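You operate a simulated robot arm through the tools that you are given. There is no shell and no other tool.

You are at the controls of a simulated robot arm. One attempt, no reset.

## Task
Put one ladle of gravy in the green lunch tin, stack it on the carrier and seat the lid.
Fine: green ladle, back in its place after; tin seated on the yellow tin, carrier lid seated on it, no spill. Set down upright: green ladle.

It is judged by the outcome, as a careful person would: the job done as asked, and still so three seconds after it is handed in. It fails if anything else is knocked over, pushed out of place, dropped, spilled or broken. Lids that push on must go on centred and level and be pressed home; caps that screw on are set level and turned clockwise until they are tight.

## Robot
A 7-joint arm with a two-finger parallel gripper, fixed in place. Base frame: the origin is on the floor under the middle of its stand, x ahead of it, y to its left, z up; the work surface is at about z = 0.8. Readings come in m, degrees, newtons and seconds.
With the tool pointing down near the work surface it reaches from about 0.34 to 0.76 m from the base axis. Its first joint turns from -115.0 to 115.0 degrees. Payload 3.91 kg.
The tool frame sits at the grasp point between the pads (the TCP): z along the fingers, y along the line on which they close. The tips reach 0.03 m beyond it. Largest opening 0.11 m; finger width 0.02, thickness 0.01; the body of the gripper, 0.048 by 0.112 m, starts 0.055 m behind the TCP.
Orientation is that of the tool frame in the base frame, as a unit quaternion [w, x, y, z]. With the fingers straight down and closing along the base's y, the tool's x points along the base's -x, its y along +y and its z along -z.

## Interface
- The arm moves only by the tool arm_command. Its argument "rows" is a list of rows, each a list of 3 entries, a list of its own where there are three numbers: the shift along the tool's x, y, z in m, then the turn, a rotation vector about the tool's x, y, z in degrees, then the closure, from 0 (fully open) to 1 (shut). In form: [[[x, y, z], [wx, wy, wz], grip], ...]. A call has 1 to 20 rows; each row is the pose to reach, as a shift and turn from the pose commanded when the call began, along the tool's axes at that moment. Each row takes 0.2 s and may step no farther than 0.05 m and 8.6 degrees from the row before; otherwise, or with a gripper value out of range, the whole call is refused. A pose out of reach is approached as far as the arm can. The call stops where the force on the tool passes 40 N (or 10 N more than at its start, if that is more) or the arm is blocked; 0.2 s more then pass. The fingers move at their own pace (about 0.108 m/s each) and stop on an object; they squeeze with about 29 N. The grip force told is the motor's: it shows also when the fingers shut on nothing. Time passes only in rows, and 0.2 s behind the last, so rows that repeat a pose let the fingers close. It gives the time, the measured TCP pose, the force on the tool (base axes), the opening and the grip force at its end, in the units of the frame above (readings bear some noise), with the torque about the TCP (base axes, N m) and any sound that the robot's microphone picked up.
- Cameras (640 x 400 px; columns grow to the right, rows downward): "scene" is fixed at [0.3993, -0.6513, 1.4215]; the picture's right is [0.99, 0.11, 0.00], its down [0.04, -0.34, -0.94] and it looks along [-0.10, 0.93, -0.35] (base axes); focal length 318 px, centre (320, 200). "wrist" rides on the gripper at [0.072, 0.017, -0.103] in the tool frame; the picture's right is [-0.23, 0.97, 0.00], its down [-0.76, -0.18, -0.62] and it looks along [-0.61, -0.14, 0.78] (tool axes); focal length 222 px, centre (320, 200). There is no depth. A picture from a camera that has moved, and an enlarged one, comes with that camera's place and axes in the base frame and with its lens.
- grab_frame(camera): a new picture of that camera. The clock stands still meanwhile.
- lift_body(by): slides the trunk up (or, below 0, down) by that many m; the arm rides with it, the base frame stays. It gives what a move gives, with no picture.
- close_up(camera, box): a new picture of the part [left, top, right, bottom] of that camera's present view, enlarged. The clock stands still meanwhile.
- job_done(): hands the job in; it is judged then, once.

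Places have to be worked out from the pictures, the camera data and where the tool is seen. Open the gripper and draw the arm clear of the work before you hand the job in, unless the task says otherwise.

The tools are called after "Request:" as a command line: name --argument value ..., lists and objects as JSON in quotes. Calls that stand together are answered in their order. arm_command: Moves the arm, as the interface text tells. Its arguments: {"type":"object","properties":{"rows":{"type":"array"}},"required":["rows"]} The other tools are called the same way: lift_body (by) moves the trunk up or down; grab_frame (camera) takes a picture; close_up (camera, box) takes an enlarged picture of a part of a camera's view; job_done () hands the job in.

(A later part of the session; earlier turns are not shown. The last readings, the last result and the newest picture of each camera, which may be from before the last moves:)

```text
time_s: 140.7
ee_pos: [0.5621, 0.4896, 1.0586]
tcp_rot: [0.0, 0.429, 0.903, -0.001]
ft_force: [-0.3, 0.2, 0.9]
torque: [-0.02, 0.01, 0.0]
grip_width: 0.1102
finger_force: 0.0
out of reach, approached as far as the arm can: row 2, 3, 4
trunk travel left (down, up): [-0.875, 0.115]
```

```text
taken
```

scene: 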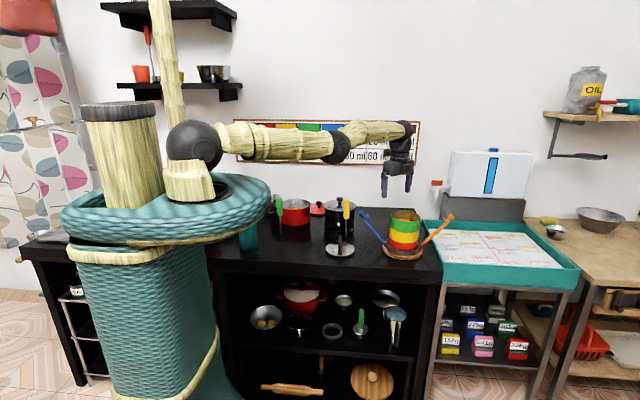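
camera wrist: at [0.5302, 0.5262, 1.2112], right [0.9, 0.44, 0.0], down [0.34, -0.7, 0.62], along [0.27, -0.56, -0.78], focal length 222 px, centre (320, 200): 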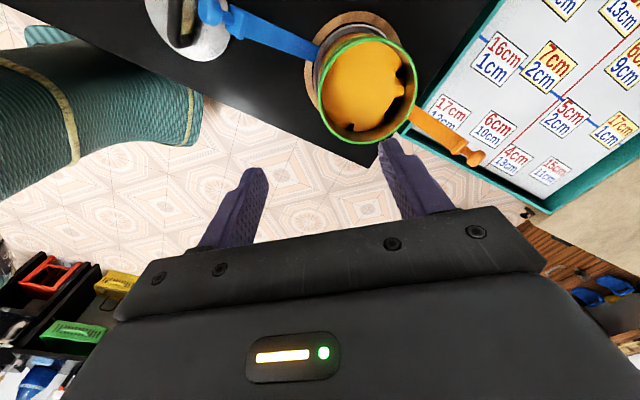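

The arm is hyperextended slightly with the elbow on the underside. I raise the trunk the remaining 0.115 m for vertical room, then push outward to full extension and step down, to bring the elbow over the top.

Request:
lift_body --by 0.11

Request:
arm_command --rows '[[[0, 0.02, 0], [0, 0, 0], 0], [[0, 0.04, 0], [0, 0, 0], 0], [[0, 0.04, 0], [0, 0, 0], 0], [[0, 0.04, 0], [0, 0, 0], 0], [[0, 0.04, 0], [0, 0, 0], 0], [[0, 0.04, 0], [0, 0, 0], 0], [[0, 0.04, 0.01], [0, 0, 0], 0], [[0, 0.04, 0.02], [0, 0, 0], 0], [[0, 0.04, 0.03], [0, 0, 0], 0], [[0, 0.04, 0.04], [0, 0, 0], 0]]'

Request:
arm_command --rows '[[[0, -0.003, 0.045], [0, 0, 0], 0], [[0, -0.01, 0.06], [0, 0, 0], 0], [[0, -0.02, 0.07], [0, 0, 0], 0], [[0, -0.03, 0.07], [0, 0, 0], 0]]'

Request:
grab_frame --camera "scene"

```text
time_s: 142.2
ee_pos: [0.5627, 0.4888, 1.1684]
tcp_rot: [-0.001, 0.43, 0.903, -0.002]
ft_force: [0.3, 0.0, 0.8]
torque: [-0.01, 0.01, 0.0]
grip_width: 0.1098
finger_force: 0.1
trunk travel left (down, up): [-0.985, 0.005]
```

```text
time_s: 144.3
ee_pos: [0.5649, 0.488, 1.138]
tcp_rot: [-0.001, 0.43, 0.903, -0.001]
ft_force: [-0.9, 0.2, 0.0]
torque: [0.0, 0.01, 0.0]
grip_width: 0.1101
finger_force: 0.1
out of reach, approached as far as the arm can: row 1, 2, 3, 4, 5, 6, 7, 8, 9, 10
trunk travel left (down, up): [-0.985, 0.005]
```

```text
time_s: 145.3
ee_pos: [0.5406, 0.4696, 1.0695]
tcp_rot: [-0.001, 0.43, 0.903, -0.001]
ft_force: [-0.1, 0.1, 0.0]
torque: [0.03, -0.04, 0.02]
grip_width: 0.1099
finger_force: 0.2
trunk travel left (down, up): [-0.985, 0.005]
```

```text
taken
```

scene: 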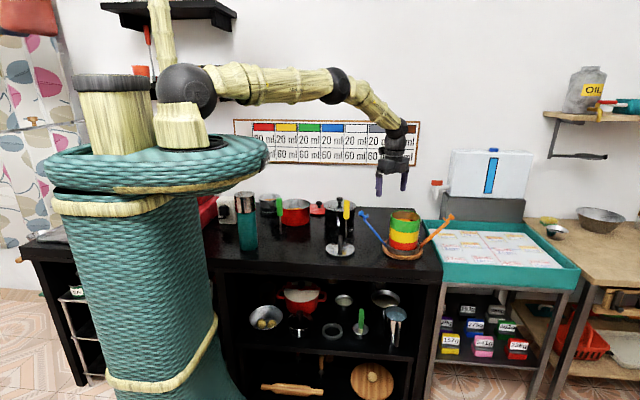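

The elbow is back on top and the arm moves freely. I now travel toward the lid (about (0.366, 0.453)), yawing 39° so the fingers will close along x, across its handle.

Request:
arm_command --rows '[[[0.0058, -0.0103, -0.005], [0, 0, 2.6], 0], [[0.0116, -0.0206, -0.01], [0, 0, 5.2], 0], [[0.0173, -0.0309, -0.01], [0, 0, 7.8], 0], [[0.0231, -0.0412, -0.01], [0, 0, 10.4], 0], [[0.0289, -0.0515, -0.01], [0, 0, 13], 0], [[0.0347, -0.0618, -0.01], [0, 0, 15.6], 0], [[0.0405, -0.0721, -0.01], [0, 0, 18.2], 0], [[0.0462, -0.0823, -0.01], [0, 0, 20.8], 0], [[0.052, -0.0926, -0.01], [0, 0, 23.4], 0], [[0.0578, -0.1029, -0.01], [0, 0, 26], 0], [[0.0636, -0.1132, -0.01], [0, 0, 28.6], 0], [[0.0694, -0.1235, -0.01], [0, 0, 31.2], 0], [[0.0751, -0.1338, -0.01], [0, 0, 33.8], 0], [[0.0809, -0.1441, -0.01], [0, 0, 36.4], 0], [[0.0867, -0.1544, -0.01], [0, 0, 38.9], 0], [[0.0867, -0.1544, -0.01], [0, 0, 38.9], 0]]'

Request:
arm_command --rows '[[[0, 0, 0], [0, 5, 0], 0], [[0, 0, 0], [0, 10, 0], 0], [[0, 0, 0], [0, 15, 0], 0], [[0, 0, 0], [0, 20, 0], 0], [[0, 0, 0], [0, 25, 0], 0], [[0, 0, 0], [0, 30, 0], 0], [[0, 0, 0], [0, 30, 0], 0]]'

Request:
grab_frame --camera "wrist"

Request:
grab_frame --camera "scene"

```text
time_s: 148.8
ee_pos: [0.3668, 0.438, 1.0792]
tcp_rot: [0.0, 0.707, 0.708, -0.002]
ft_force: [-0.1, 0.3, -0.2]
torque: [0.0, 0.01, -0.04]
grip_width: 0.1098
finger_force: 0.0
trunk travel left (down, up): [-0.985, 0.005]
```

```text
time_s: 150.3
ee_pos: [0.3668, 0.4385, 1.0787]
tcp_rot: [-0.184, 0.682, 0.684, 0.182]
ft_force: [0.3, 0.4, 0.1]
torque: [-0.02, -0.04, -0.04]
grip_width: 0.1102
finger_force: 0.0
trunk travel left (down, up): [-0.985, 0.005]
```

```text
taken
camera wrist: at [0.3848, 0.4511, 1.2048], right [0.97, -0.19, -0.11], down [-0.17, -0.97, 0.16], along [-0.14, -0.14, -0.98], focal length 222 px, centre (320, 200)
```

wrist: 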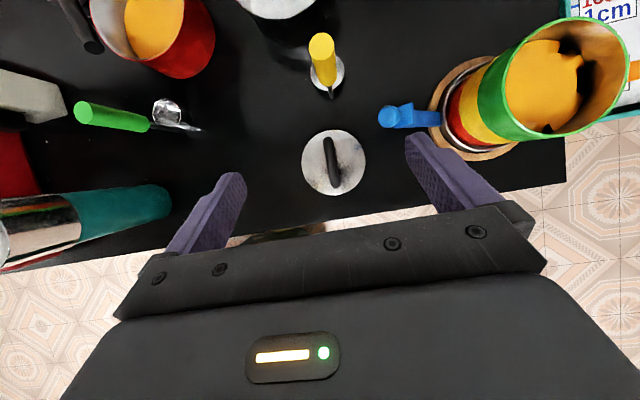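

```text
taken
```

scene: 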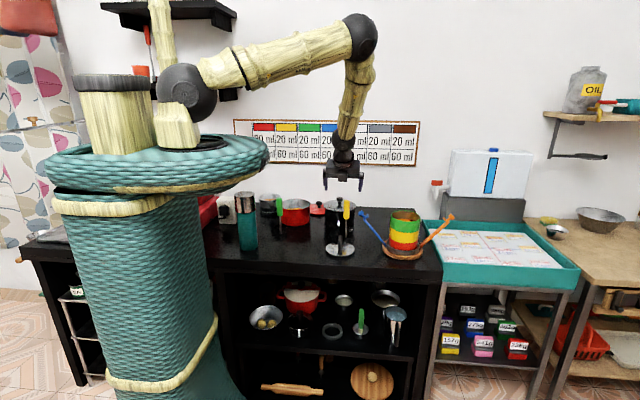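

The camera now looks nearly straight down on the lid. I enlarge the lid and its handle to place them exactly.

Request:
close_up --camera "wrist" --box '[283, 115, 383, 210]'

Request:
close_up --camera "scene" --box '[315, 220, 365, 262]'

Request:
close_up --camera "wrist" --box '[370, 0, 640, 180]'

```text
4.21 times, centred on (333, 162) of wrist
camera zoom: at [0.3848, 0.4511, 1.2048], right [0.97, -0.19, -0.11], down [-0.17, -0.97, 0.16], along [-0.14, -0.14, -0.98], focal length 935 px, centre (265, 358)
```

zoom: 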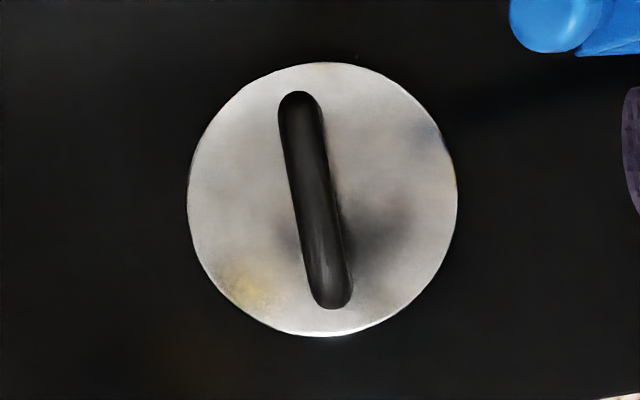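

```text
9.52 times, centred on (340, 241) of scene
camera zoom: at [0.3993, -0.6513, 1.4215], right [0.99, 0.11, 0.0], down [0.04, -0.34, -0.94], along [-0.1, 0.93, -0.35], focal length 3032 px, centre (130, -190)
```

zoom: 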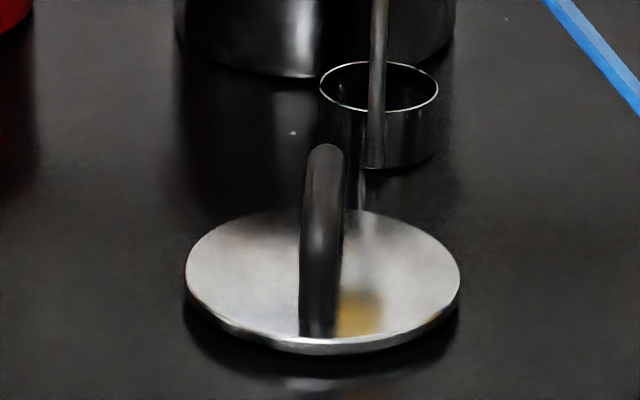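

```text
2.22 times, centred on (505, 90) of wrist
camera zoom: at [0.3848, 0.4511, 1.2048], right [0.97, -0.19, -0.11], down [-0.17, -0.97, 0.16], along [-0.14, -0.14, -0.98], focal length 494 px, centre (-91, 444)
```

zoom: 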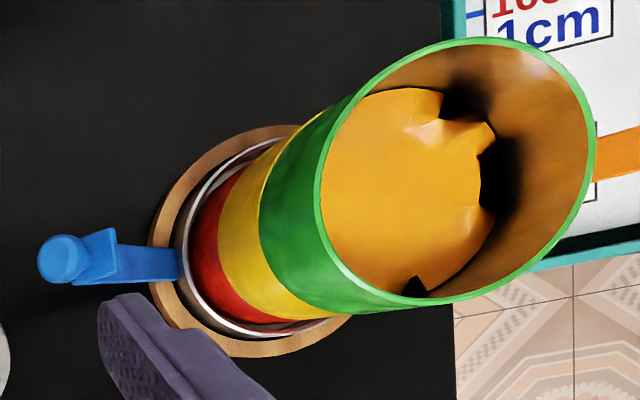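

The lid's centre is (0.3647, 0.4565) with its handle bar running along y, bar centre near z 0.851. Since the lid must go on centred, I first hover at the same relative pose over the tin (yaw −51°, same tilt) to measure the tin with the same camera geometry.

Request:
arm_command --rows '[[[0.0051, 0.0114, -0.005], [-1.3, 0, 2.2], 0], [[0.0101, 0.0228, -0.01], [-2.6, 0, 4.4], 0], [[0.0152, 0.0341, -0.015], [-3.8, 0, 6.6], 0], [[0.0202, 0.0455, -0.02], [-5.1, 0, 8.9], 0], [[0.0253, 0.0569, -0.025], [-6.4, 0, 11.1], 0], [[0.0304, 0.0683, -0.03], [-7.7, 0, 13.3], 0], [[0.0354, 0.0796, -0.035], [-9, 0, 15.5], 0], [[0.0405, 0.091, -0.04], [-10.2, 0, 17.7], 0], [[0.0455, 0.1024, -0.045], [-11.5, 0, 19.9], 0], [[0.0506, 0.1138, -0.0501], [-12.8, 0, 22.2], 0], [[0.0557, 0.1251, -0.0551], [-14.1, 0, 24.4], 0], [[0.0607, 0.1365, -0.0601], [-15.4, 0, 26.6], 0], [[0.0658, 0.1479, -0.0651], [-16.6, 0, 28.8], 0], [[0.0708, 0.1593, -0.0701], [-17.9, 0, 31], 0], [[0.0759, 0.1706, -0.0751], [-19.2, 0, 33.2], 0], [[0.081, 0.182, -0.0801], [-20.5, 0, 35.4], 0], [[0.086, 0.1934, -0.0851], [-21.8, 0, 37.7], 0], [[0.0911, 0.2048, -0.0901], [-23, 0, 39.9], 0], [[0.0961, 0.2161, -0.0951], [-24.3, 0, 42.1], 0], [[0.1012, 0.2275, -0.1001], [-25.6, 0, 44.3], 0]]'

Request:
arm_command --rows '[[[0, 0, 0], [0, 0, 0], 0], [[0, 0, 0], [0, 0, 0], 0]]'

Request:
grab_frame --camera "wrist"

Request:
close_up --camera "wrist" --box '[283, 115, 383, 210]'

Request:
grab_frame --camera "scene"

```text
time_s: 154.6
ee_pos: [0.5938, 0.4773, 1.216]
tcp_rot: [-0.086, 0.911, 0.323, 0.241]
ft_force: [0.0, 0.2, 0.6]
torque: [0.01, 0.02, -0.01]
grip_width: 0.11
finger_force: 0.0
trunk travel left (down, up): [-0.985, 0.005]
```

```text
time_s: 155.2
ee_pos: [0.5937, 0.4763, 1.215]
tcp_rot: [-0.086, 0.911, 0.323, 0.242]
ft_force: [-0.9, -0.7, 0.0]
torque: [0.0, -0.01, -0.02]
grip_width: 0.11
finger_force: 0.1
trunk travel left (down, up): [-0.985, 0.005]
```

```text
taken
camera wrist: at [0.6153, 0.4711, 1.3416], right [0.46, -0.88, -0.11], down [-0.87, -0.47, 0.16], along [-0.2, 0.02, -0.98], focal length 222 px, centre (320, 200)
```

wrist: 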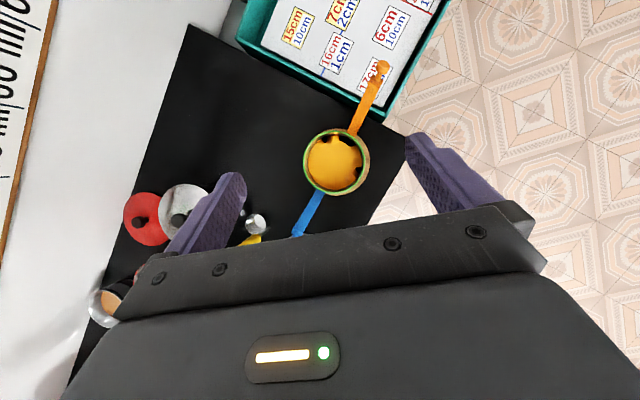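

```text
4.21 times, centred on (333, 162) of wrist
camera zoom: at [0.6153, 0.4711, 1.3416], right [0.46, -0.88, -0.11], down [-0.87, -0.47, 0.16], along [-0.2, 0.02, -0.98], focal length 935 px, centre (265, 358)
```

zoom: 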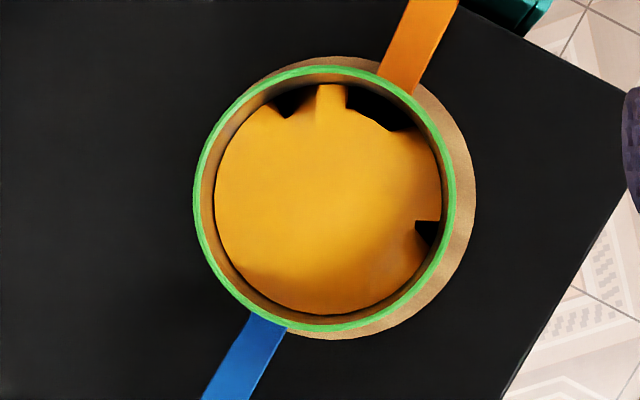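

```text
taken
```

scene: 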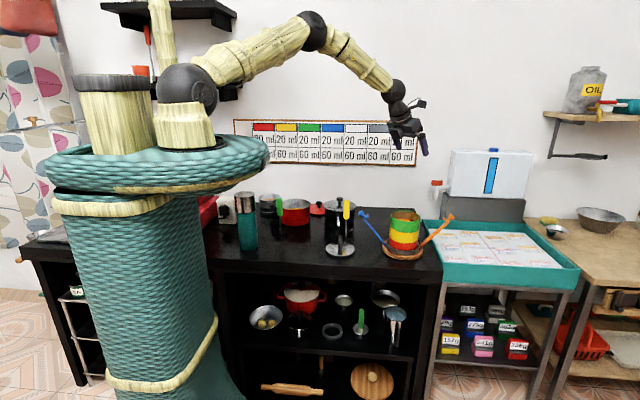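

With the same camera geometry the tin's rim centre appears at (324.5, 199) px versus the lid's (323, 199.5) — within 0.6 mm — so the relative offset is confirmed. I return along the reverse path to the lid.

Request:
arm_command --rows '[[[-0.0121, -0.0057, 0.0009], [1.3, 0, -2.2], 0], [[-0.0243, -0.0113, 0.0019], [2.6, 0, -4.4], 0], [[-0.0364, -0.017, 0.0028], [3.8, 0, -6.6], 0], [[-0.0485, -0.0227, 0.0037], [5.1, 0, -8.9], 0], [[-0.0606, -0.0284, 0.0046], [6.4, 0, -11.1], 0], [[-0.0728, -0.034, 0.0056], [7.7, 0, -13.3], 0], [[-0.0849, -0.0397, 0.0065], [9, 0, -15.5], 0], [[-0.097, -0.0454, 0.0074], [10.2, 0, -17.7], 0], [[-0.1091, -0.051, 0.0083], [11.5, 0, -19.9], 0], [[-0.1213, -0.0567, 0.0093], [12.8, 0, -22.2], 0], [[-0.1334, -0.0624, 0.0102], [14.1, 0, -24.4], 0], [[-0.1455, -0.068, 0.0111], [15.4, 0, -26.6], 0], [[-0.1576, -0.0737, 0.012], [16.6, 0, -28.8], 0], [[-0.1698, -0.0794, 0.013], [17.9, 0, -31], 0], [[-0.1819, -0.0851, 0.0139], [19.2, 0, -33.2], 0], [[-0.194, -0.0907, 0.0148], [20.5, 0, -35.4], 0], [[-0.2061, -0.0964, 0.0157], [21.8, 0, -37.7], 0], [[-0.2183, -0.1021, 0.0167], [23, 0, -39.9], 0], [[-0.2304, -0.1077, 0.0176], [24.3, 0, -42.1], 0], [[-0.2425, -0.1134, 0.0185], [25.6, 0, -44.3], 0]]'

Request:
arm_command --rows '[[[0, 0, 0], [0, 0, 0], 0], [[0, 0, 0], [0, 0, 0], 0]]'

Request:
close_up --camera "wrist" --box '[283, 115, 383, 210]'

```text
time_s: 159.3
ee_pos: [0.3674, 0.4375, 1.0793]
tcp_rot: [-0.183, 0.683, 0.684, 0.18]
ft_force: [-0.2, 0.8, 0.1]
torque: [-0.03, -0.01, -0.02]
grip_width: 0.1102
finger_force: 0.0
trunk travel left (down, up): [-0.985, 0.005]
```

```text
time_s: 159.9
ee_pos: [0.3679, 0.4384, 1.0805]
tcp_rot: [-0.183, 0.683, 0.684, 0.181]
ft_force: [0.9, 0.8, 1.0]
torque: [0.01, 0.01, 0.02]
grip_width: 0.1101
finger_force: 0.1
trunk travel left (down, up): [-0.985, 0.005]
```

```text
4.21 times, centred on (333, 162) of wrist
camera zoom: at [0.3853, 0.45, 1.2052], right [0.97, -0.19, -0.12], down [-0.17, -0.97, 0.16], along [-0.14, -0.14, -0.98], focal length 935 px, centre (265, 358)
```

zoom: 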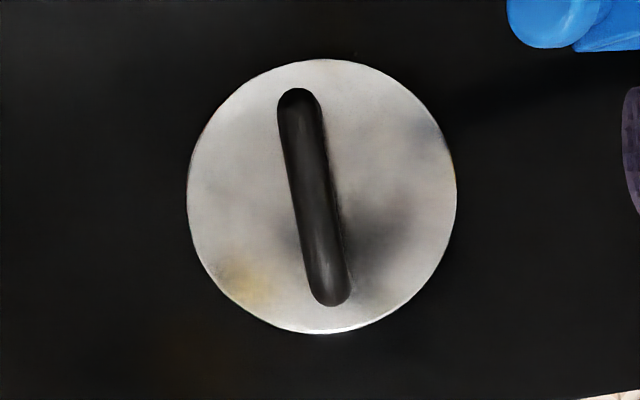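

Positions repeat to about 1 mm; the lid is at (0.365, 0.457). I centre over the handle and descend vertically with open fingers straddling the bar, ending with the TCP at bar height (z≈0.851).

Request:
arm_command --rows '[[[0.0079, -0.0015, 0.0046], [0, 0, 0], 0], [[0.0158, -0.003, 0.0091], [0, 0, 0], 0], [[0.0058, -0.003, 0.0264], [0, 0, 0], 0], [[-0.0067, -0.003, 0.0481], [0, 0, 0], 0], [[-0.0192, -0.003, 0.0697], [0, 0, 0], 0], [[-0.0317, -0.003, 0.0914], [0, 0, 0], 0], [[-0.0442, -0.003, 0.113], [0, 0, 0], 0], [[-0.0567, -0.003, 0.1347], [0, 0, 0], 0], [[-0.0667, -0.003, 0.152], [0, 0, 0], 0], [[-0.0742, -0.003, 0.165], [0, 0, 0], 0], [[-0.0742, -0.003, 0.165], [0, 0, 0], 0]]'

Request:
grab_frame --camera "wrist"

Request:
close_up --camera "scene" --box '[310, 200, 370, 260]'

```text
time_s: 162.3
ee_pos: [0.363, 0.455, 0.8996]
tcp_rot: [-0.183, 0.682, 0.684, 0.181]
ft_force: [0.5, 0.0, 0.6]
torque: [-0.01, -0.06, -0.03]
grip_width: 0.1099
finger_force: 0.0
trunk travel left (down, up): [-0.985, 0.005]
```

```text
taken
camera wrist: at [0.3817, 0.4672, 1.0249], right [0.97, -0.19, -0.12], down [-0.17, -0.97, 0.16], along [-0.14, -0.14, -0.98], focal length 222 px, centre (320, 200)
```

wrist: 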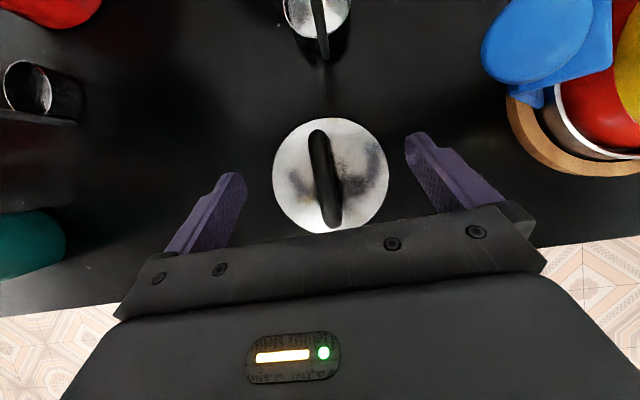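

```text
6.67 times, centred on (340, 230) of scene
camera zoom: at [0.3993, -0.6513, 1.4215], right [0.99, 0.11, 0.0], down [0.04, -0.34, -0.94], along [-0.1, 0.93, -0.35], focal length 2122 px, centre (187, 0)
```

zoom: 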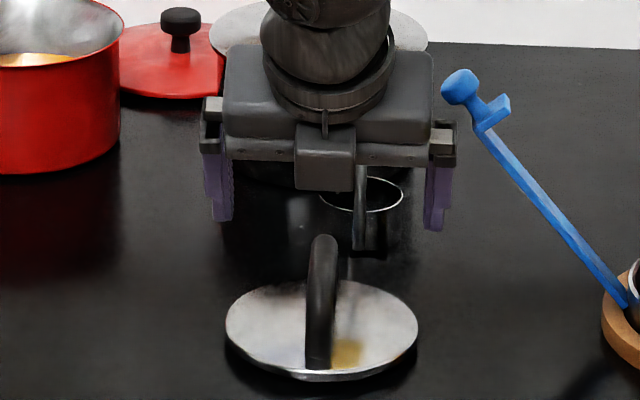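

The handle bar sits midway between the fingers (bar at x≈0.3645). I partly close to 6 cm opening and descend the last 4.9 cm.

Request:
arm_command --rows '[[[-0.003, 0, 0.008], [0, 0, 0], 0.2], [[-0.008, 0, 0.0165], [0, 0, 0], 0.4], [[-0.0135, 0, 0.026], [0, 0, 0], 0.45], [[-0.019, 0, 0.0357], [0, 0, 0], 0.45], [[-0.023, 0, 0.0428], [0, 0, 0], 0.45], [[-0.023, 0, 0.0428], [0, 0, 0], 0.45]]'

Request:
close_up --camera "scene" --box '[310, 210, 370, 260]'

Request:
grab_frame --camera "wrist"

```text
time_s: 163.8
ee_pos: [0.3629, 0.4588, 0.8499]
tcp_rot: [-0.184, 0.682, 0.684, 0.182]
ft_force: [-0.2, -0.4, -0.2]
torque: [-0.01, 0.01, 0.01]
grip_width: 0.0602
finger_force: 0.1
trunk travel left (down, up): [-0.985, 0.005]
```

```text
8.00 times, centred on (340, 235) of scene
camera zoom: at [0.3993, -0.6513, 1.4215], right [0.99, 0.11, 0.0], down [0.04, -0.34, -0.94], along [-0.1, 0.93, -0.35], focal length 2547 px, centre (160, -80)
```

zoom: 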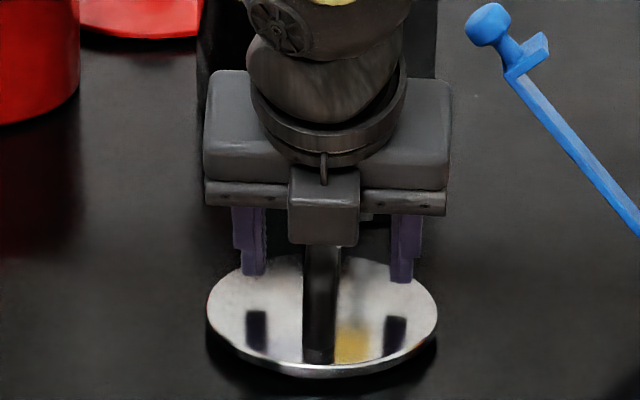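

```text
taken
camera wrist: at [0.3818, 0.469, 0.976], right [0.97, -0.19, -0.12], down [-0.17, -0.97, 0.16], along [-0.14, -0.14, -0.98], focal length 222 px, centre (320, 200)
```

wrist: 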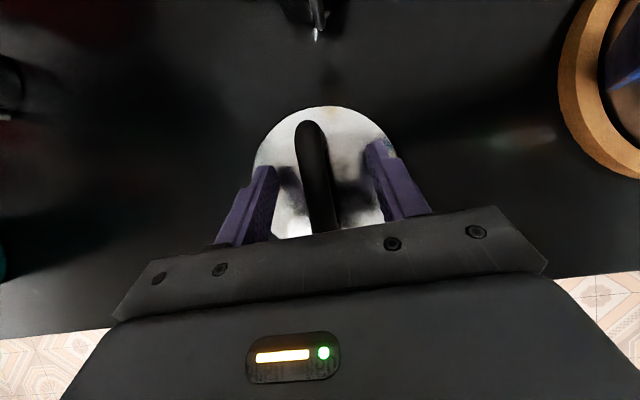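

Both fingers straddle the bar evenly. I close on the handle.

Request:
arm_command --rows '[[[0, 0, 0], [0, 0, 0], 0.6], [[0, 0, 0], [0, 0, 0], 0.7], [[0, 0, 0], [0, 0, 0], 0.78], [[0, 0, 0], [0, 0, 0], 0.84], [[0, 0, 0], [0, 0, 0], 0.9], [[0, 0, 0], [0, 0, 0], 1], [[0, 0, 0], [0, 0, 0], 1], [[0, 0, 0], [0, 0, 0], 1]]'

Request:
grab_frame --camera "wrist"

Request:
close_up --camera "scene" --box '[310, 210, 370, 260]'

```text
time_s: 165.6
ee_pos: [0.3637, 0.4571, 0.8503]
tcp_rot: [-0.183, 0.683, 0.684, 0.182]
ft_force: [-0.3, -0.1, 0.6]
torque: [0.06, -0.04, 0.03]
grip_width: 0.0151
finger_force: 28.8
trunk travel left (down, up): [-0.985, 0.005]
```

```text
taken
camera wrist: at [0.3821, 0.469, 0.9762], right [0.97, -0.19, -0.12], down [-0.17, -0.97, 0.16], along [-0.14, -0.14, -0.98], focal length 222 px, centre (320, 200)
```

wrist: 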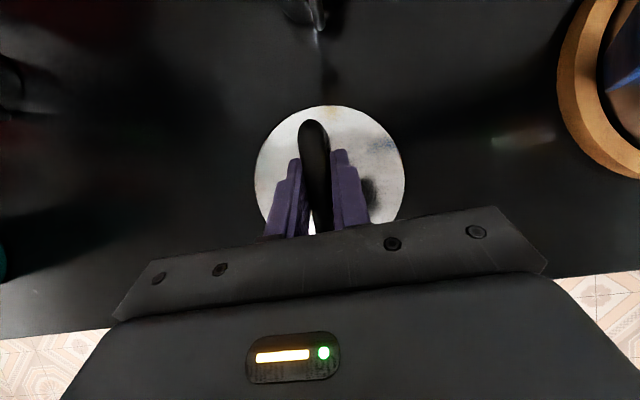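

```text
8.00 times, centred on (340, 235) of scene
camera zoom: at [0.3993, -0.6513, 1.4215], right [0.99, 0.11, 0.0], down [0.04, -0.34, -0.94], along [-0.1, 0.93, -0.35], focal length 2547 px, centre (160, -80)
```

zoom: 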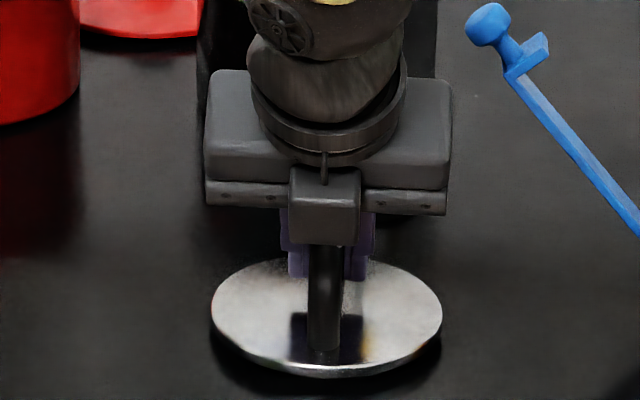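

Gripped (opening 0.0151). I enlarge the wrist view to see how the lid sits relative to the fingers now.

Request:
close_up --camera "wrist" --box '[240, 90, 420, 245]'

```text
2.58 times, centred on (330, 168) of wrist
camera zoom: at [0.3821, 0.469, 0.9762], right [0.97, -0.19, -0.12], down [-0.17, -0.97, 0.16], along [-0.14, -0.14, -0.98], focal length 573 px, centre (294, 284)
```

zoom: 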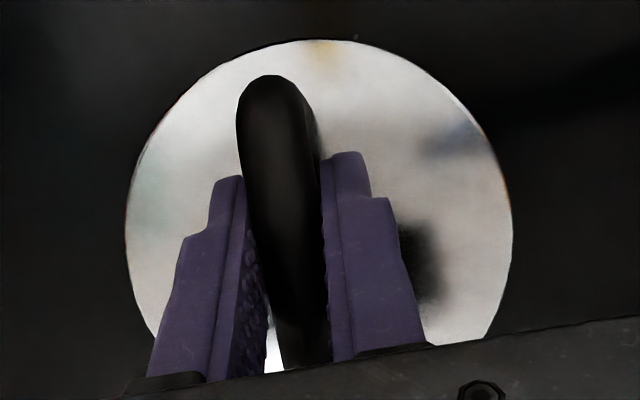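

The lid is centred on the fingers to within ~1.5 mm. I lift slowly 3 cm first and check it hangs level.

Request:
arm_command --rows '[[[0.001, 0, -0.0017], [0, 0, 0], 1], [[0.0025, 0, -0.0043], [0, 0, 0], 1], [[0.005, 0, -0.0087], [0, 0, 0], 1], [[0.0085, 0, -0.0147], [0, 0, 0], 1], [[0.012, 0, -0.0208], [0, 0, 0], 1], [[0.015, 0, -0.026], [0, 0, 0], 1], [[0.015, 0, -0.026], [0, 0, 0], 1]]'

Request:
close_up --camera "scene" --box '[310, 205, 370, 255]'

Request:
close_up --camera "wrist" --box '[240, 90, 420, 245]'

```text
time_s: 167.2
ee_pos: [0.364, 0.458, 0.8812]
tcp_rot: [-0.184, 0.682, 0.684, 0.181]
ft_force: [0.4, 0.1, -1.6]
torque: [0.0, -0.05, 0.01]
grip_width: 0.0152
finger_force: 28.5
trunk travel left (down, up): [-0.985, 0.005]
```

```text
8.00 times, centred on (340, 230) of scene
camera zoom: at [0.3993, -0.6513, 1.4215], right [0.99, 0.11, 0.0], down [0.04, -0.34, -0.94], along [-0.1, 0.93, -0.35], focal length 2547 px, centre (160, -40)
```

zoom: 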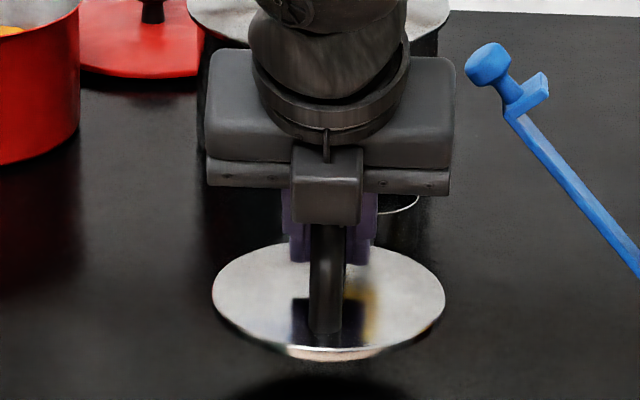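

```text
2.58 times, centred on (330, 168) of wrist
camera zoom: at [0.3824, 0.4696, 1.0063], right [0.97, -0.19, -0.12], down [-0.17, -0.97, 0.16], along [-0.14, -0.14, -0.98], focal length 573 px, centre (294, 284)
```

zoom: 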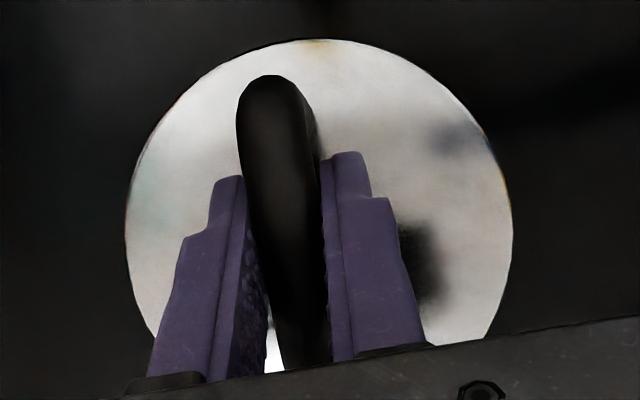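

The lid moves rigidly with the gripper and stays level. I raise it a further 0.17 m to clear the latches.

Request:
arm_command --rows '[[[0.0025, 0, -0.0043], [0, 0, 0], 1], [[0.0075, 0, -0.013], [0, 0, 0], 1], [[0.015, 0, -0.026], [0, 0, 0], 1], [[0.024, 0, -0.0416], [0, 0, 0], 1], [[0.034, 0, -0.0589], [0, 0, 0], 1], [[0.044, 0, -0.0762], [0, 0, 0], 1], [[0.054, 0, -0.0935], [0, 0, 0], 1], [[0.064, 0, -0.1108], [0, 0, 0], 1], [[0.073, 0, -0.1264], [0, 0, 0], 1], [[0.08, 0, -0.1386], [0, 0, 0], 1], [[0.084, 0, -0.1455], [0, 0, 0], 1], [[0.085, 0, -0.1472], [0, 0, 0], 1]]'

```text
time_s: 169.8
ee_pos: [0.363, 0.4587, 1.0506]
tcp_rot: [-0.184, 0.682, 0.684, 0.181]
ft_force: [-0.8, 0.1, -1.3]
torque: [0.0, 0.03, 0.01]
grip_width: 0.0151
finger_force: 28.8
trunk travel left (down, up): [-0.985, 0.005]
```

Now I carry the lid over to above the tin with the same −51° yaw, staying at this height.

Request:
arm_command --rows '[[[0.0014, 0.0122, 0.0008], [-1.3, 0, 2.2], 1], [[0.0028, 0.0243, 0.0016], [-2.6, 0, 4.4], 1], [[0.0041, 0.0365, 0.0024], [-3.8, 0, 6.6], 1], [[0.0055, 0.0486, 0.0032], [-5.1, 0, 8.9], 1], [[0.0069, 0.0608, 0.004], [-6.4, 0, 11.1], 1], [[0.0083, 0.0729, 0.0048], [-7.7, 0, 13.3], 1], [[0.0096, 0.0851, 0.0056], [-9, 0, 15.5], 1], [[0.011, 0.0972, 0.0064], [-10.2, 0, 17.7], 1], [[0.0124, 0.1094, 0.0072], [-11.5, 0, 19.9], 1], [[0.0138, 0.1215, 0.008], [-12.8, 0, 22.2], 1], [[0.0151, 0.1337, 0.0087], [-14.1, 0, 24.4], 1], [[0.0165, 0.1458, 0.0095], [-15.4, 0, 26.6], 1], [[0.0179, 0.158, 0.0103], [-16.6, 0, 28.8], 1], [[0.0193, 0.1701, 0.0111], [-17.9, 0, 31], 1], [[0.0206, 0.1823, 0.0119], [-19.2, 0, 33.2], 1], [[0.022, 0.1944, 0.0127], [-20.5, 0, 35.4], 1], [[0.0234, 0.2066, 0.0135], [-21.8, 0, 37.7], 1], [[0.0248, 0.2187, 0.0143], [-23, 0, 39.9], 1], [[0.0261, 0.2309, 0.0151], [-24.3, 0, 42.1], 1], [[0.0275, 0.243, 0.0159], [-25.6, 0, 44.3], 1]]'

Request:
arm_command --rows '[[[0, 0, 0], [0, 0, 0], 1], [[0, 0, 0], [0, 0, 0], 1]]'

Request:
grab_frame --camera "wrist"

Request:
close_up --camera "scene" --box '[370, 180, 440, 250]'

```text
time_s: 173.9
ee_pos: [0.6071, 0.4904, 1.0496]
tcp_rot: [-0.086, 0.911, 0.323, 0.243]
ft_force: [0.3, 0.7, -0.9]
torque: [0.03, 0.01, 0.01]
grip_width: 0.0154
finger_force: 29.2
trunk travel left (down, up): [-0.985, 0.005]
```

```text
time_s: 174.6
ee_pos: [0.6072, 0.49, 1.0503]
tcp_rot: [-0.086, 0.911, 0.323, 0.243]
ft_force: [-0.6, 0.0, -1.5]
torque: [0.01, -0.02, 0.02]
grip_width: 0.0153
finger_force: 28.8
trunk travel left (down, up): [-0.985, 0.005]
```

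```text
taken
camera wrist: at [0.628, 0.4851, 1.1759], right [0.46, -0.88, -0.11], down [-0.87, -0.47, 0.16], along [-0.2, 0.02, -0.98], focal length 222 px, centre (320, 200)
```

wrist: 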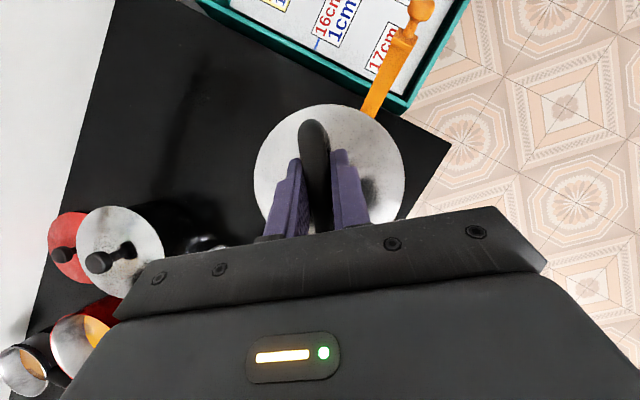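

```text
5.71 times, centred on (405, 215) of scene
camera zoom: at [0.3993, -0.6513, 1.4215], right [0.99, 0.11, 0.0], down [0.04, -0.34, -0.94], along [-0.1, 0.93, -0.35], focal length 1819 px, centre (-166, 114)
```

zoom: 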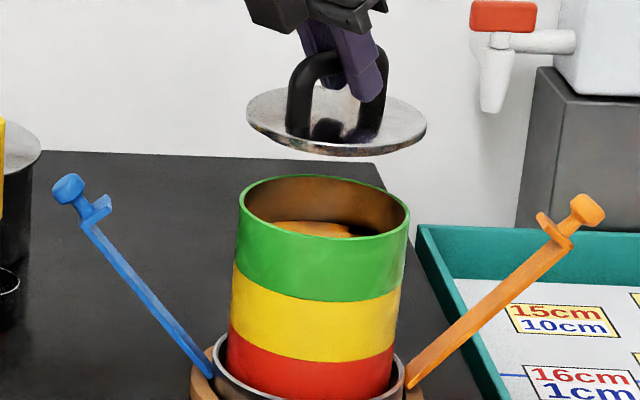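

The lid hovers level above the tin. I zoom to compare their edges for sideways alignment.

Request:
close_up --camera "scene" --box '[380, 192, 430, 232]'

Request:
close_up --camera "wrist" --box '[240, 90, 420, 245]'

```text
10.00 times, centred on (405, 212) of scene
camera zoom: at [0.3993, -0.6513, 1.4215], right [0.99, 0.11, 0.0], down [0.04, -0.34, -0.94], along [-0.1, 0.93, -0.35], focal length 3184 px, centre (-530, 80)
```

zoom: 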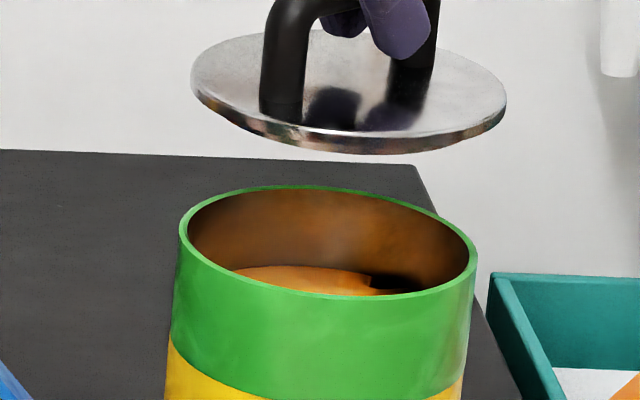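

```text
2.58 times, centred on (330, 168) of wrist
camera zoom: at [0.628, 0.4851, 1.1759], right [0.46, -0.88, -0.11], down [-0.87, -0.47, 0.16], along [-0.2, 0.02, -0.98], focal length 573 px, centre (294, 284)
```

zoom: 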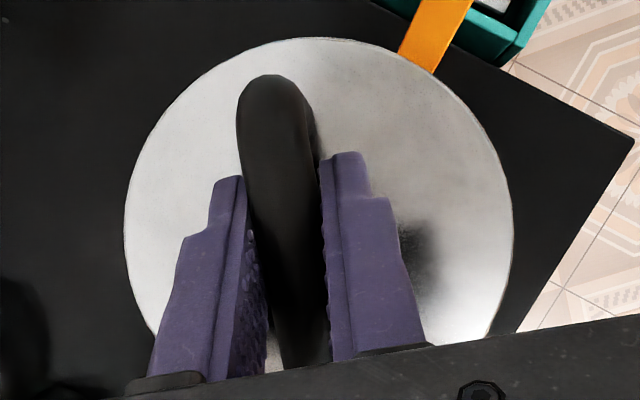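

Three cross-checks agree the lid needs about −1.5 mm in x and essentially nothing in y. I apply that while lowering 4.5 cm, to roughly 1 cm above the rim.

Request:
arm_command --rows '[[[-0.0022, -0.0002, 0.001], [0, 0, 0], 1], [[-0.0052, -0.0005, 0.0055], [0, 0, 0], 1], [[-0.0082, -0.0007, 0.0112], [0, 0, 0], 1], [[-0.0117, -0.0007, 0.0176], [0, 0, 0], 1], [[-0.0152, -0.0007, 0.0238], [0, 0, 0], 1], [[-0.0182, -0.0007, 0.0291], [0, 0, 0], 1], [[-0.0207, -0.0007, 0.0335], [0, 0, 0], 1], [[-0.0225, -0.0007, 0.0367], [0, 0, 0], 1], [[-0.0235, -0.0007, 0.0384], [0, 0, 0], 1], [[-0.0235, -0.0007, 0.0384], [0, 0, 0], 1]]'

Request:
close_up --camera "scene" --box '[380, 200, 430, 240]'

Request:
grab_frame --camera "wrist"

```text
time_s: 176.8
ee_pos: [0.6053, 0.4898, 1.0046]
tcp_rot: [-0.086, 0.911, 0.323, 0.243]
ft_force: [0.1, 0.1, -1.6]
torque: [0.0, 0.0, 0.01]
grip_width: 0.0153
finger_force: 29.4
trunk travel left (down, up): [-0.985, 0.005]
```

```text
10.00 times, centred on (405, 220) of scene
camera zoom: at [0.3993, -0.6513, 1.4215], right [0.99, 0.11, 0.0], down [0.04, -0.34, -0.94], along [-0.1, 0.93, -0.35], focal length 3184 px, centre (-530, 0)
```

zoom: 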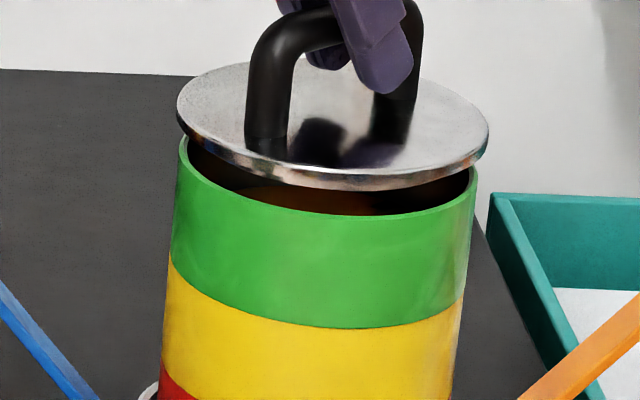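

```text
taken
camera wrist: at [0.6264, 0.4848, 1.1307], right [0.46, -0.88, -0.11], down [-0.87, -0.47, 0.16], along [-0.2, 0.02, -0.98], focal length 222 px, centre (320, 200)
```

wrist: 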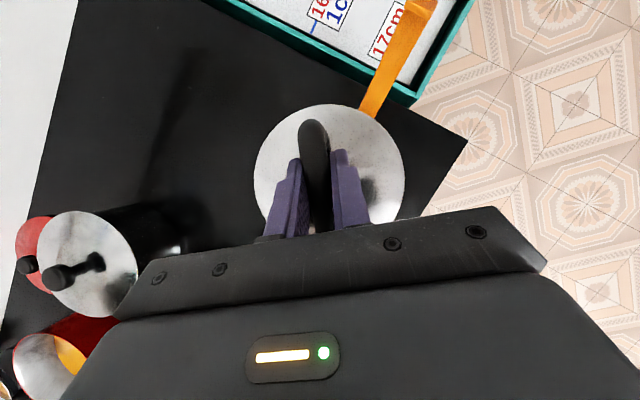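

Sideways edges now coincide in x (both 0.6025 in the scene frame), and y sits between my two estimates. I lower the next 6 mm and watch the force.

Request:
arm_command --rows '[[[-0.0007, 0, 0.0013], [0, 0, 0], 1], [[-0.0015, 0, 0.0026], [0, 0, 0], 1], [[-0.0022, 0, 0.0039], [0, 0, 0], 1], [[-0.003, 0, 0.0052], [0, 0, 0], 1], [[-0.003, 0, 0.0052], [0, 0, 0], 1]]'

Request:
close_up --camera "scene" --box '[382, 205, 426, 235]'

```text
time_s: 177.9
ee_pos: [0.6056, 0.4895, 0.9982]
tcp_rot: [-0.086, 0.911, 0.323, 0.242]
ft_force: [0.3, 0.4, -0.4]
torque: [-0.01, 0.0, 0.0]
grip_width: 0.0153
finger_force: 29.2
trunk travel left (down, up): [-0.985, 0.005]
```

```text
13.33 times, centred on (404, 220) of scene
camera zoom: at [0.3993, -0.6513, 1.4215], right [0.99, 0.11, 0.0], down [0.04, -0.34, -0.94], along [-0.1, 0.93, -0.35], focal length 4245 px, centre (-800, -67)
```

zoom: 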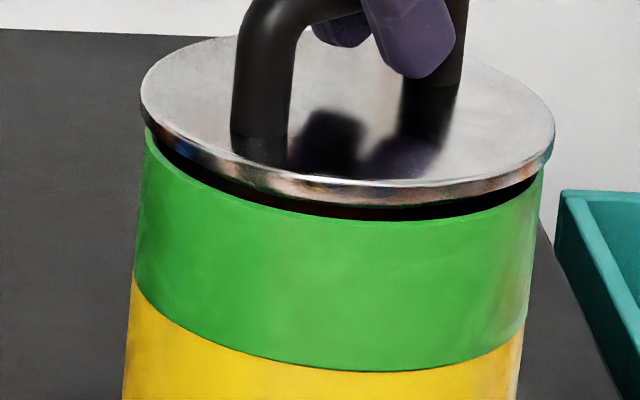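

Aligned and about 5 mm from contact at the front. I continue in ~1 mm steps.

Request:
arm_command --rows '[[[-0.0005, 0, 0.0009], [0, 0, 0], 1], [[-0.001, 0, 0.0017], [0, 0, 0], 1], [[-0.0015, 0, 0.0026], [0, 0, 0], 1], [[-0.0015, 0, 0.0026], [0, 0, 0], 1]]'

Request:
close_up --camera "scene" --box '[382, 205, 426, 235]'

```text
time_s: 178.9
ee_pos: [0.605, 0.4906, 0.9963]
tcp_rot: [-0.085, 0.911, 0.322, 0.243]
ft_force: [-0.9, 0.2, -0.4]
torque: [-0.04, 0.0, 0.0]
grip_width: 0.0151
finger_force: 29.2
trunk travel left (down, up): [-0.985, 0.005]
```

```text
13.33 times, centred on (404, 220) of scene
camera zoom: at [0.3993, -0.6513, 1.4215], right [0.99, 0.11, 0.0], down [0.04, -0.34, -0.94], along [-0.1, 0.93, -0.35], focal length 4245 px, centre (-800, -67)
```

zoom: 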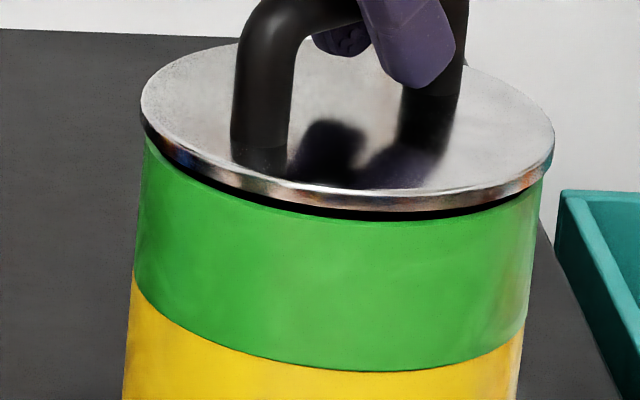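

The gap is down to about 2–3 mm, still even all along the front. I continue down in finer steps.

Request:
arm_command --rows '[[[-0.0005, 0, 0.0009], [0, 0, 0], 1], [[-0.001, 0, 0.0017], [0, 0, 0], 1], [[-0.001, 0, 0.0017], [0, 0, 0], 1]]'

Request:
arm_command --rows '[[[-0.0005, 0, 0.0009], [0, 0, 0], 1], [[-0.0005, 0, 0.0009], [0, 0, 0], 1], [[-0.0005, 0, 0.0009], [0, 0, 0], 1]]'

Request:
close_up --camera "scene" --box '[382, 205, 426, 235]'

```text
time_s: 179.8
ee_pos: [0.6063, 0.4895, 0.9931]
tcp_rot: [-0.086, 0.911, 0.323, 0.243]
ft_force: [-0.1, 0.1, -1.4]
torque: [-0.04, 0.03, 0.03]
grip_width: 0.0151
finger_force: 29.2
trunk travel left (down, up): [-0.985, 0.005]
```

```text
time_s: 180.6
ee_pos: [0.6047, 0.4904, 0.9936]
tcp_rot: [-0.086, 0.911, 0.323, 0.243]
ft_force: [0.1, 0.4, -0.4]
torque: [0.01, 0.01, -0.02]
grip_width: 0.0151
finger_force: 29.1
trunk travel left (down, up): [-0.985, 0.005]
```

```text
13.33 times, centred on (404, 220) of scene
camera zoom: at [0.3993, -0.6513, 1.4215], right [0.99, 0.11, 0.0], down [0.04, -0.34, -0.94], along [-0.1, 0.93, -0.35], focal length 4245 px, centre (-800, -67)
```

zoom: 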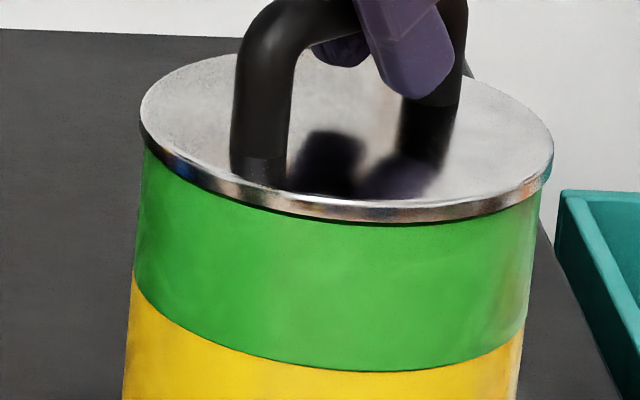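

Almost no gap left, still no force. I keep going down in half-millimetre steps to seat and press.

Request:
arm_command --rows '[[[-0.0003, 0, 0.0004], [0, 0, 0], 1], [[-0.0005, 0, 0.0009], [0, 0, 0], 1], [[-0.0005, 0, 0.0009], [0, 0, 0], 1]]'

Request:
arm_command --rows '[[[-0.0003, 0, 0.0004], [0, 0, 0], 1], [[-0.0005, 0, 0.0009], [0, 0, 0], 1], [[-0.0005, 0, 0.0009], [0, 0, 0], 1]]'

Request:
close_up --camera "scene" --box '[382, 205, 426, 235]'

```text
time_s: 181.3
ee_pos: [0.6055, 0.4901, 0.9926]
tcp_rot: [-0.086, 0.911, 0.323, 0.243]
ft_force: [0.0, 0.1, -1.2]
torque: [0.03, -0.01, -0.02]
grip_width: 0.0154
finger_force: 29.2
trunk travel left (down, up): [-0.985, 0.005]
```

```text
time_s: 182.2
ee_pos: [0.6063, 0.4901, 0.9899]
tcp_rot: [-0.086, 0.911, 0.323, 0.242]
ft_force: [-0.5, -0.2, -1.4]
torque: [0.0, 0.06, -0.02]
grip_width: 0.0153
finger_force: 29.4
trunk travel left (down, up): [-0.985, 0.005]
```

```text
13.33 times, centred on (404, 220) of scene
camera zoom: at [0.3993, -0.6513, 1.4215], right [0.99, 0.11, 0.0], down [0.04, -0.34, -0.94], along [-0.1, 0.93, -0.35], focal length 4245 px, centre (-800, -67)
```

zoom: 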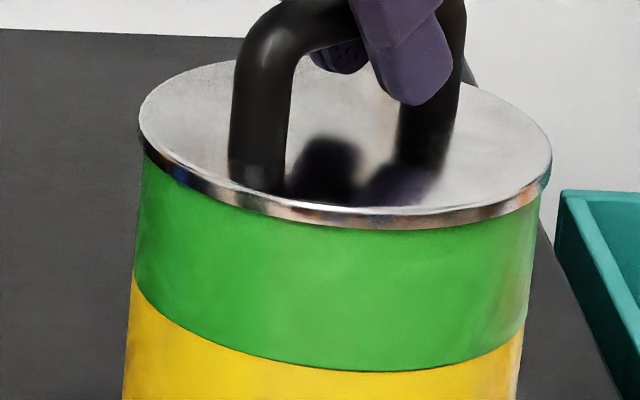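

The lid's skirt is starting to slide over the rim with no resistance, so it's centred. I keep lowering to press it home.

Request:
arm_command --rows '[[[-0.0005, 0, 0.0009], [0, 0, 0], 1], [[-0.001, 0, 0.0017], [0, 0, 0], 1], [[-0.001, 0, 0.0017], [0, 0, 0], 1]]'

Request:
arm_command --rows '[[[-0.0005, 0, 0.0009], [0, 0, 0], 1], [[-0.001, 0, 0.0017], [0, 0, 0], 1], [[-0.001, 0, 0.0017], [0, 0, 0], 1]]'

Request:
close_up --camera "scene" --box '[382, 205, 426, 235]'

```text
time_s: 182.9
ee_pos: [0.6068, 0.4897, 0.9909]
tcp_rot: [-0.086, 0.91, 0.323, 0.244]
ft_force: [-0.4, 0.3, 6.3]
torque: [-0.1, 0.13, -0.03]
grip_width: 0.0149
finger_force: 28.8
trunk travel left (down, up): [-0.985, 0.005]
```

```text
time_s: 183.8
ee_pos: [0.6057, 0.4893, 0.9907]
tcp_rot: [-0.087, 0.91, 0.323, 0.244]
ft_force: [0.8, 1.5, 19.6]
torque: [0.0, 0.05, -0.02]
grip_width: 0.0151
finger_force: 29.3
trunk travel left (down, up): [-0.985, 0.005]
```

```text
13.33 times, centred on (404, 220) of scene
camera zoom: at [0.3993, -0.6513, 1.4215], right [0.99, 0.11, 0.0], down [0.04, -0.34, -0.94], along [-0.1, 0.93, -0.35], focal length 4245 px, centre (-800, -67)
```

zoom: 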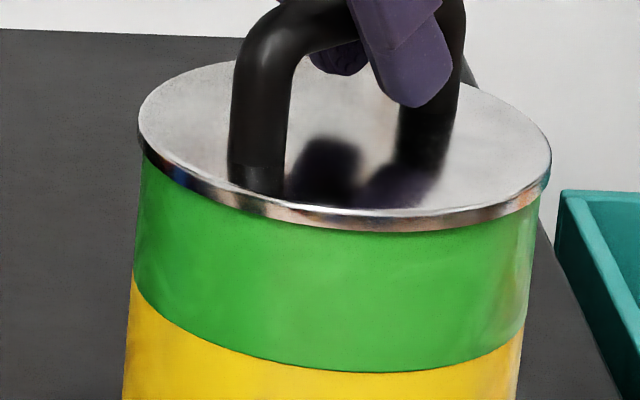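

The lid met the rim at about 6 N and now bears 20 N. I press harder, in small steps, to push it home.

Request:
arm_command --rows '[[[-0.0005, 0, 0.0009], [0, 0, 0], 1], [[-0.001, 0, 0.0017], [0, 0, 0], 1], [[-0.001, 0, 0.0017], [0, 0, 0], 1]]'

Request:
close_up --camera "scene" --box '[382, 205, 426, 235]'

Request:
close_up --camera "wrist" --box '[240, 90, 420, 245]'

```text
time_s: 184.6
ee_pos: [0.6052, 0.4886, 0.9856]
tcp_rot: [-0.087, 0.91, 0.322, 0.244]
ft_force: [2.9, 1.4, 19.6]
torque: [0.08, -0.14, -0.02]
grip_width: 0.0151
finger_force: 29.0
trunk travel left (down, up): [-0.985, 0.005]
```

```text
13.33 times, centred on (404, 220) of scene
camera zoom: at [0.3993, -0.6513, 1.4215], right [0.99, 0.11, 0.0], down [0.04, -0.34, -0.94], along [-0.1, 0.93, -0.35], focal length 4245 px, centre (-800, -67)
```

zoom: 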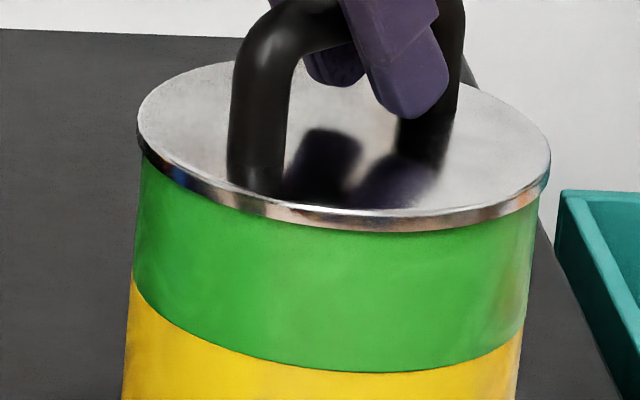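

```text
2.58 times, centred on (330, 168) of wrist
camera zoom: at [0.6253, 0.4836, 1.1126], right [0.46, -0.88, -0.11], down [-0.87, -0.47, 0.16], along [-0.19, 0.03, -0.98], focal length 573 px, centre (294, 284)
```

zoom: 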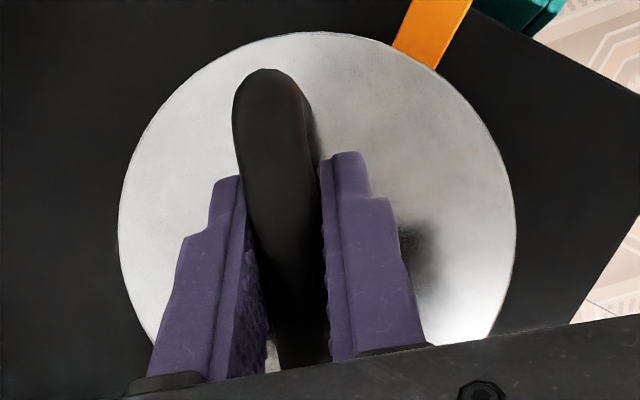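

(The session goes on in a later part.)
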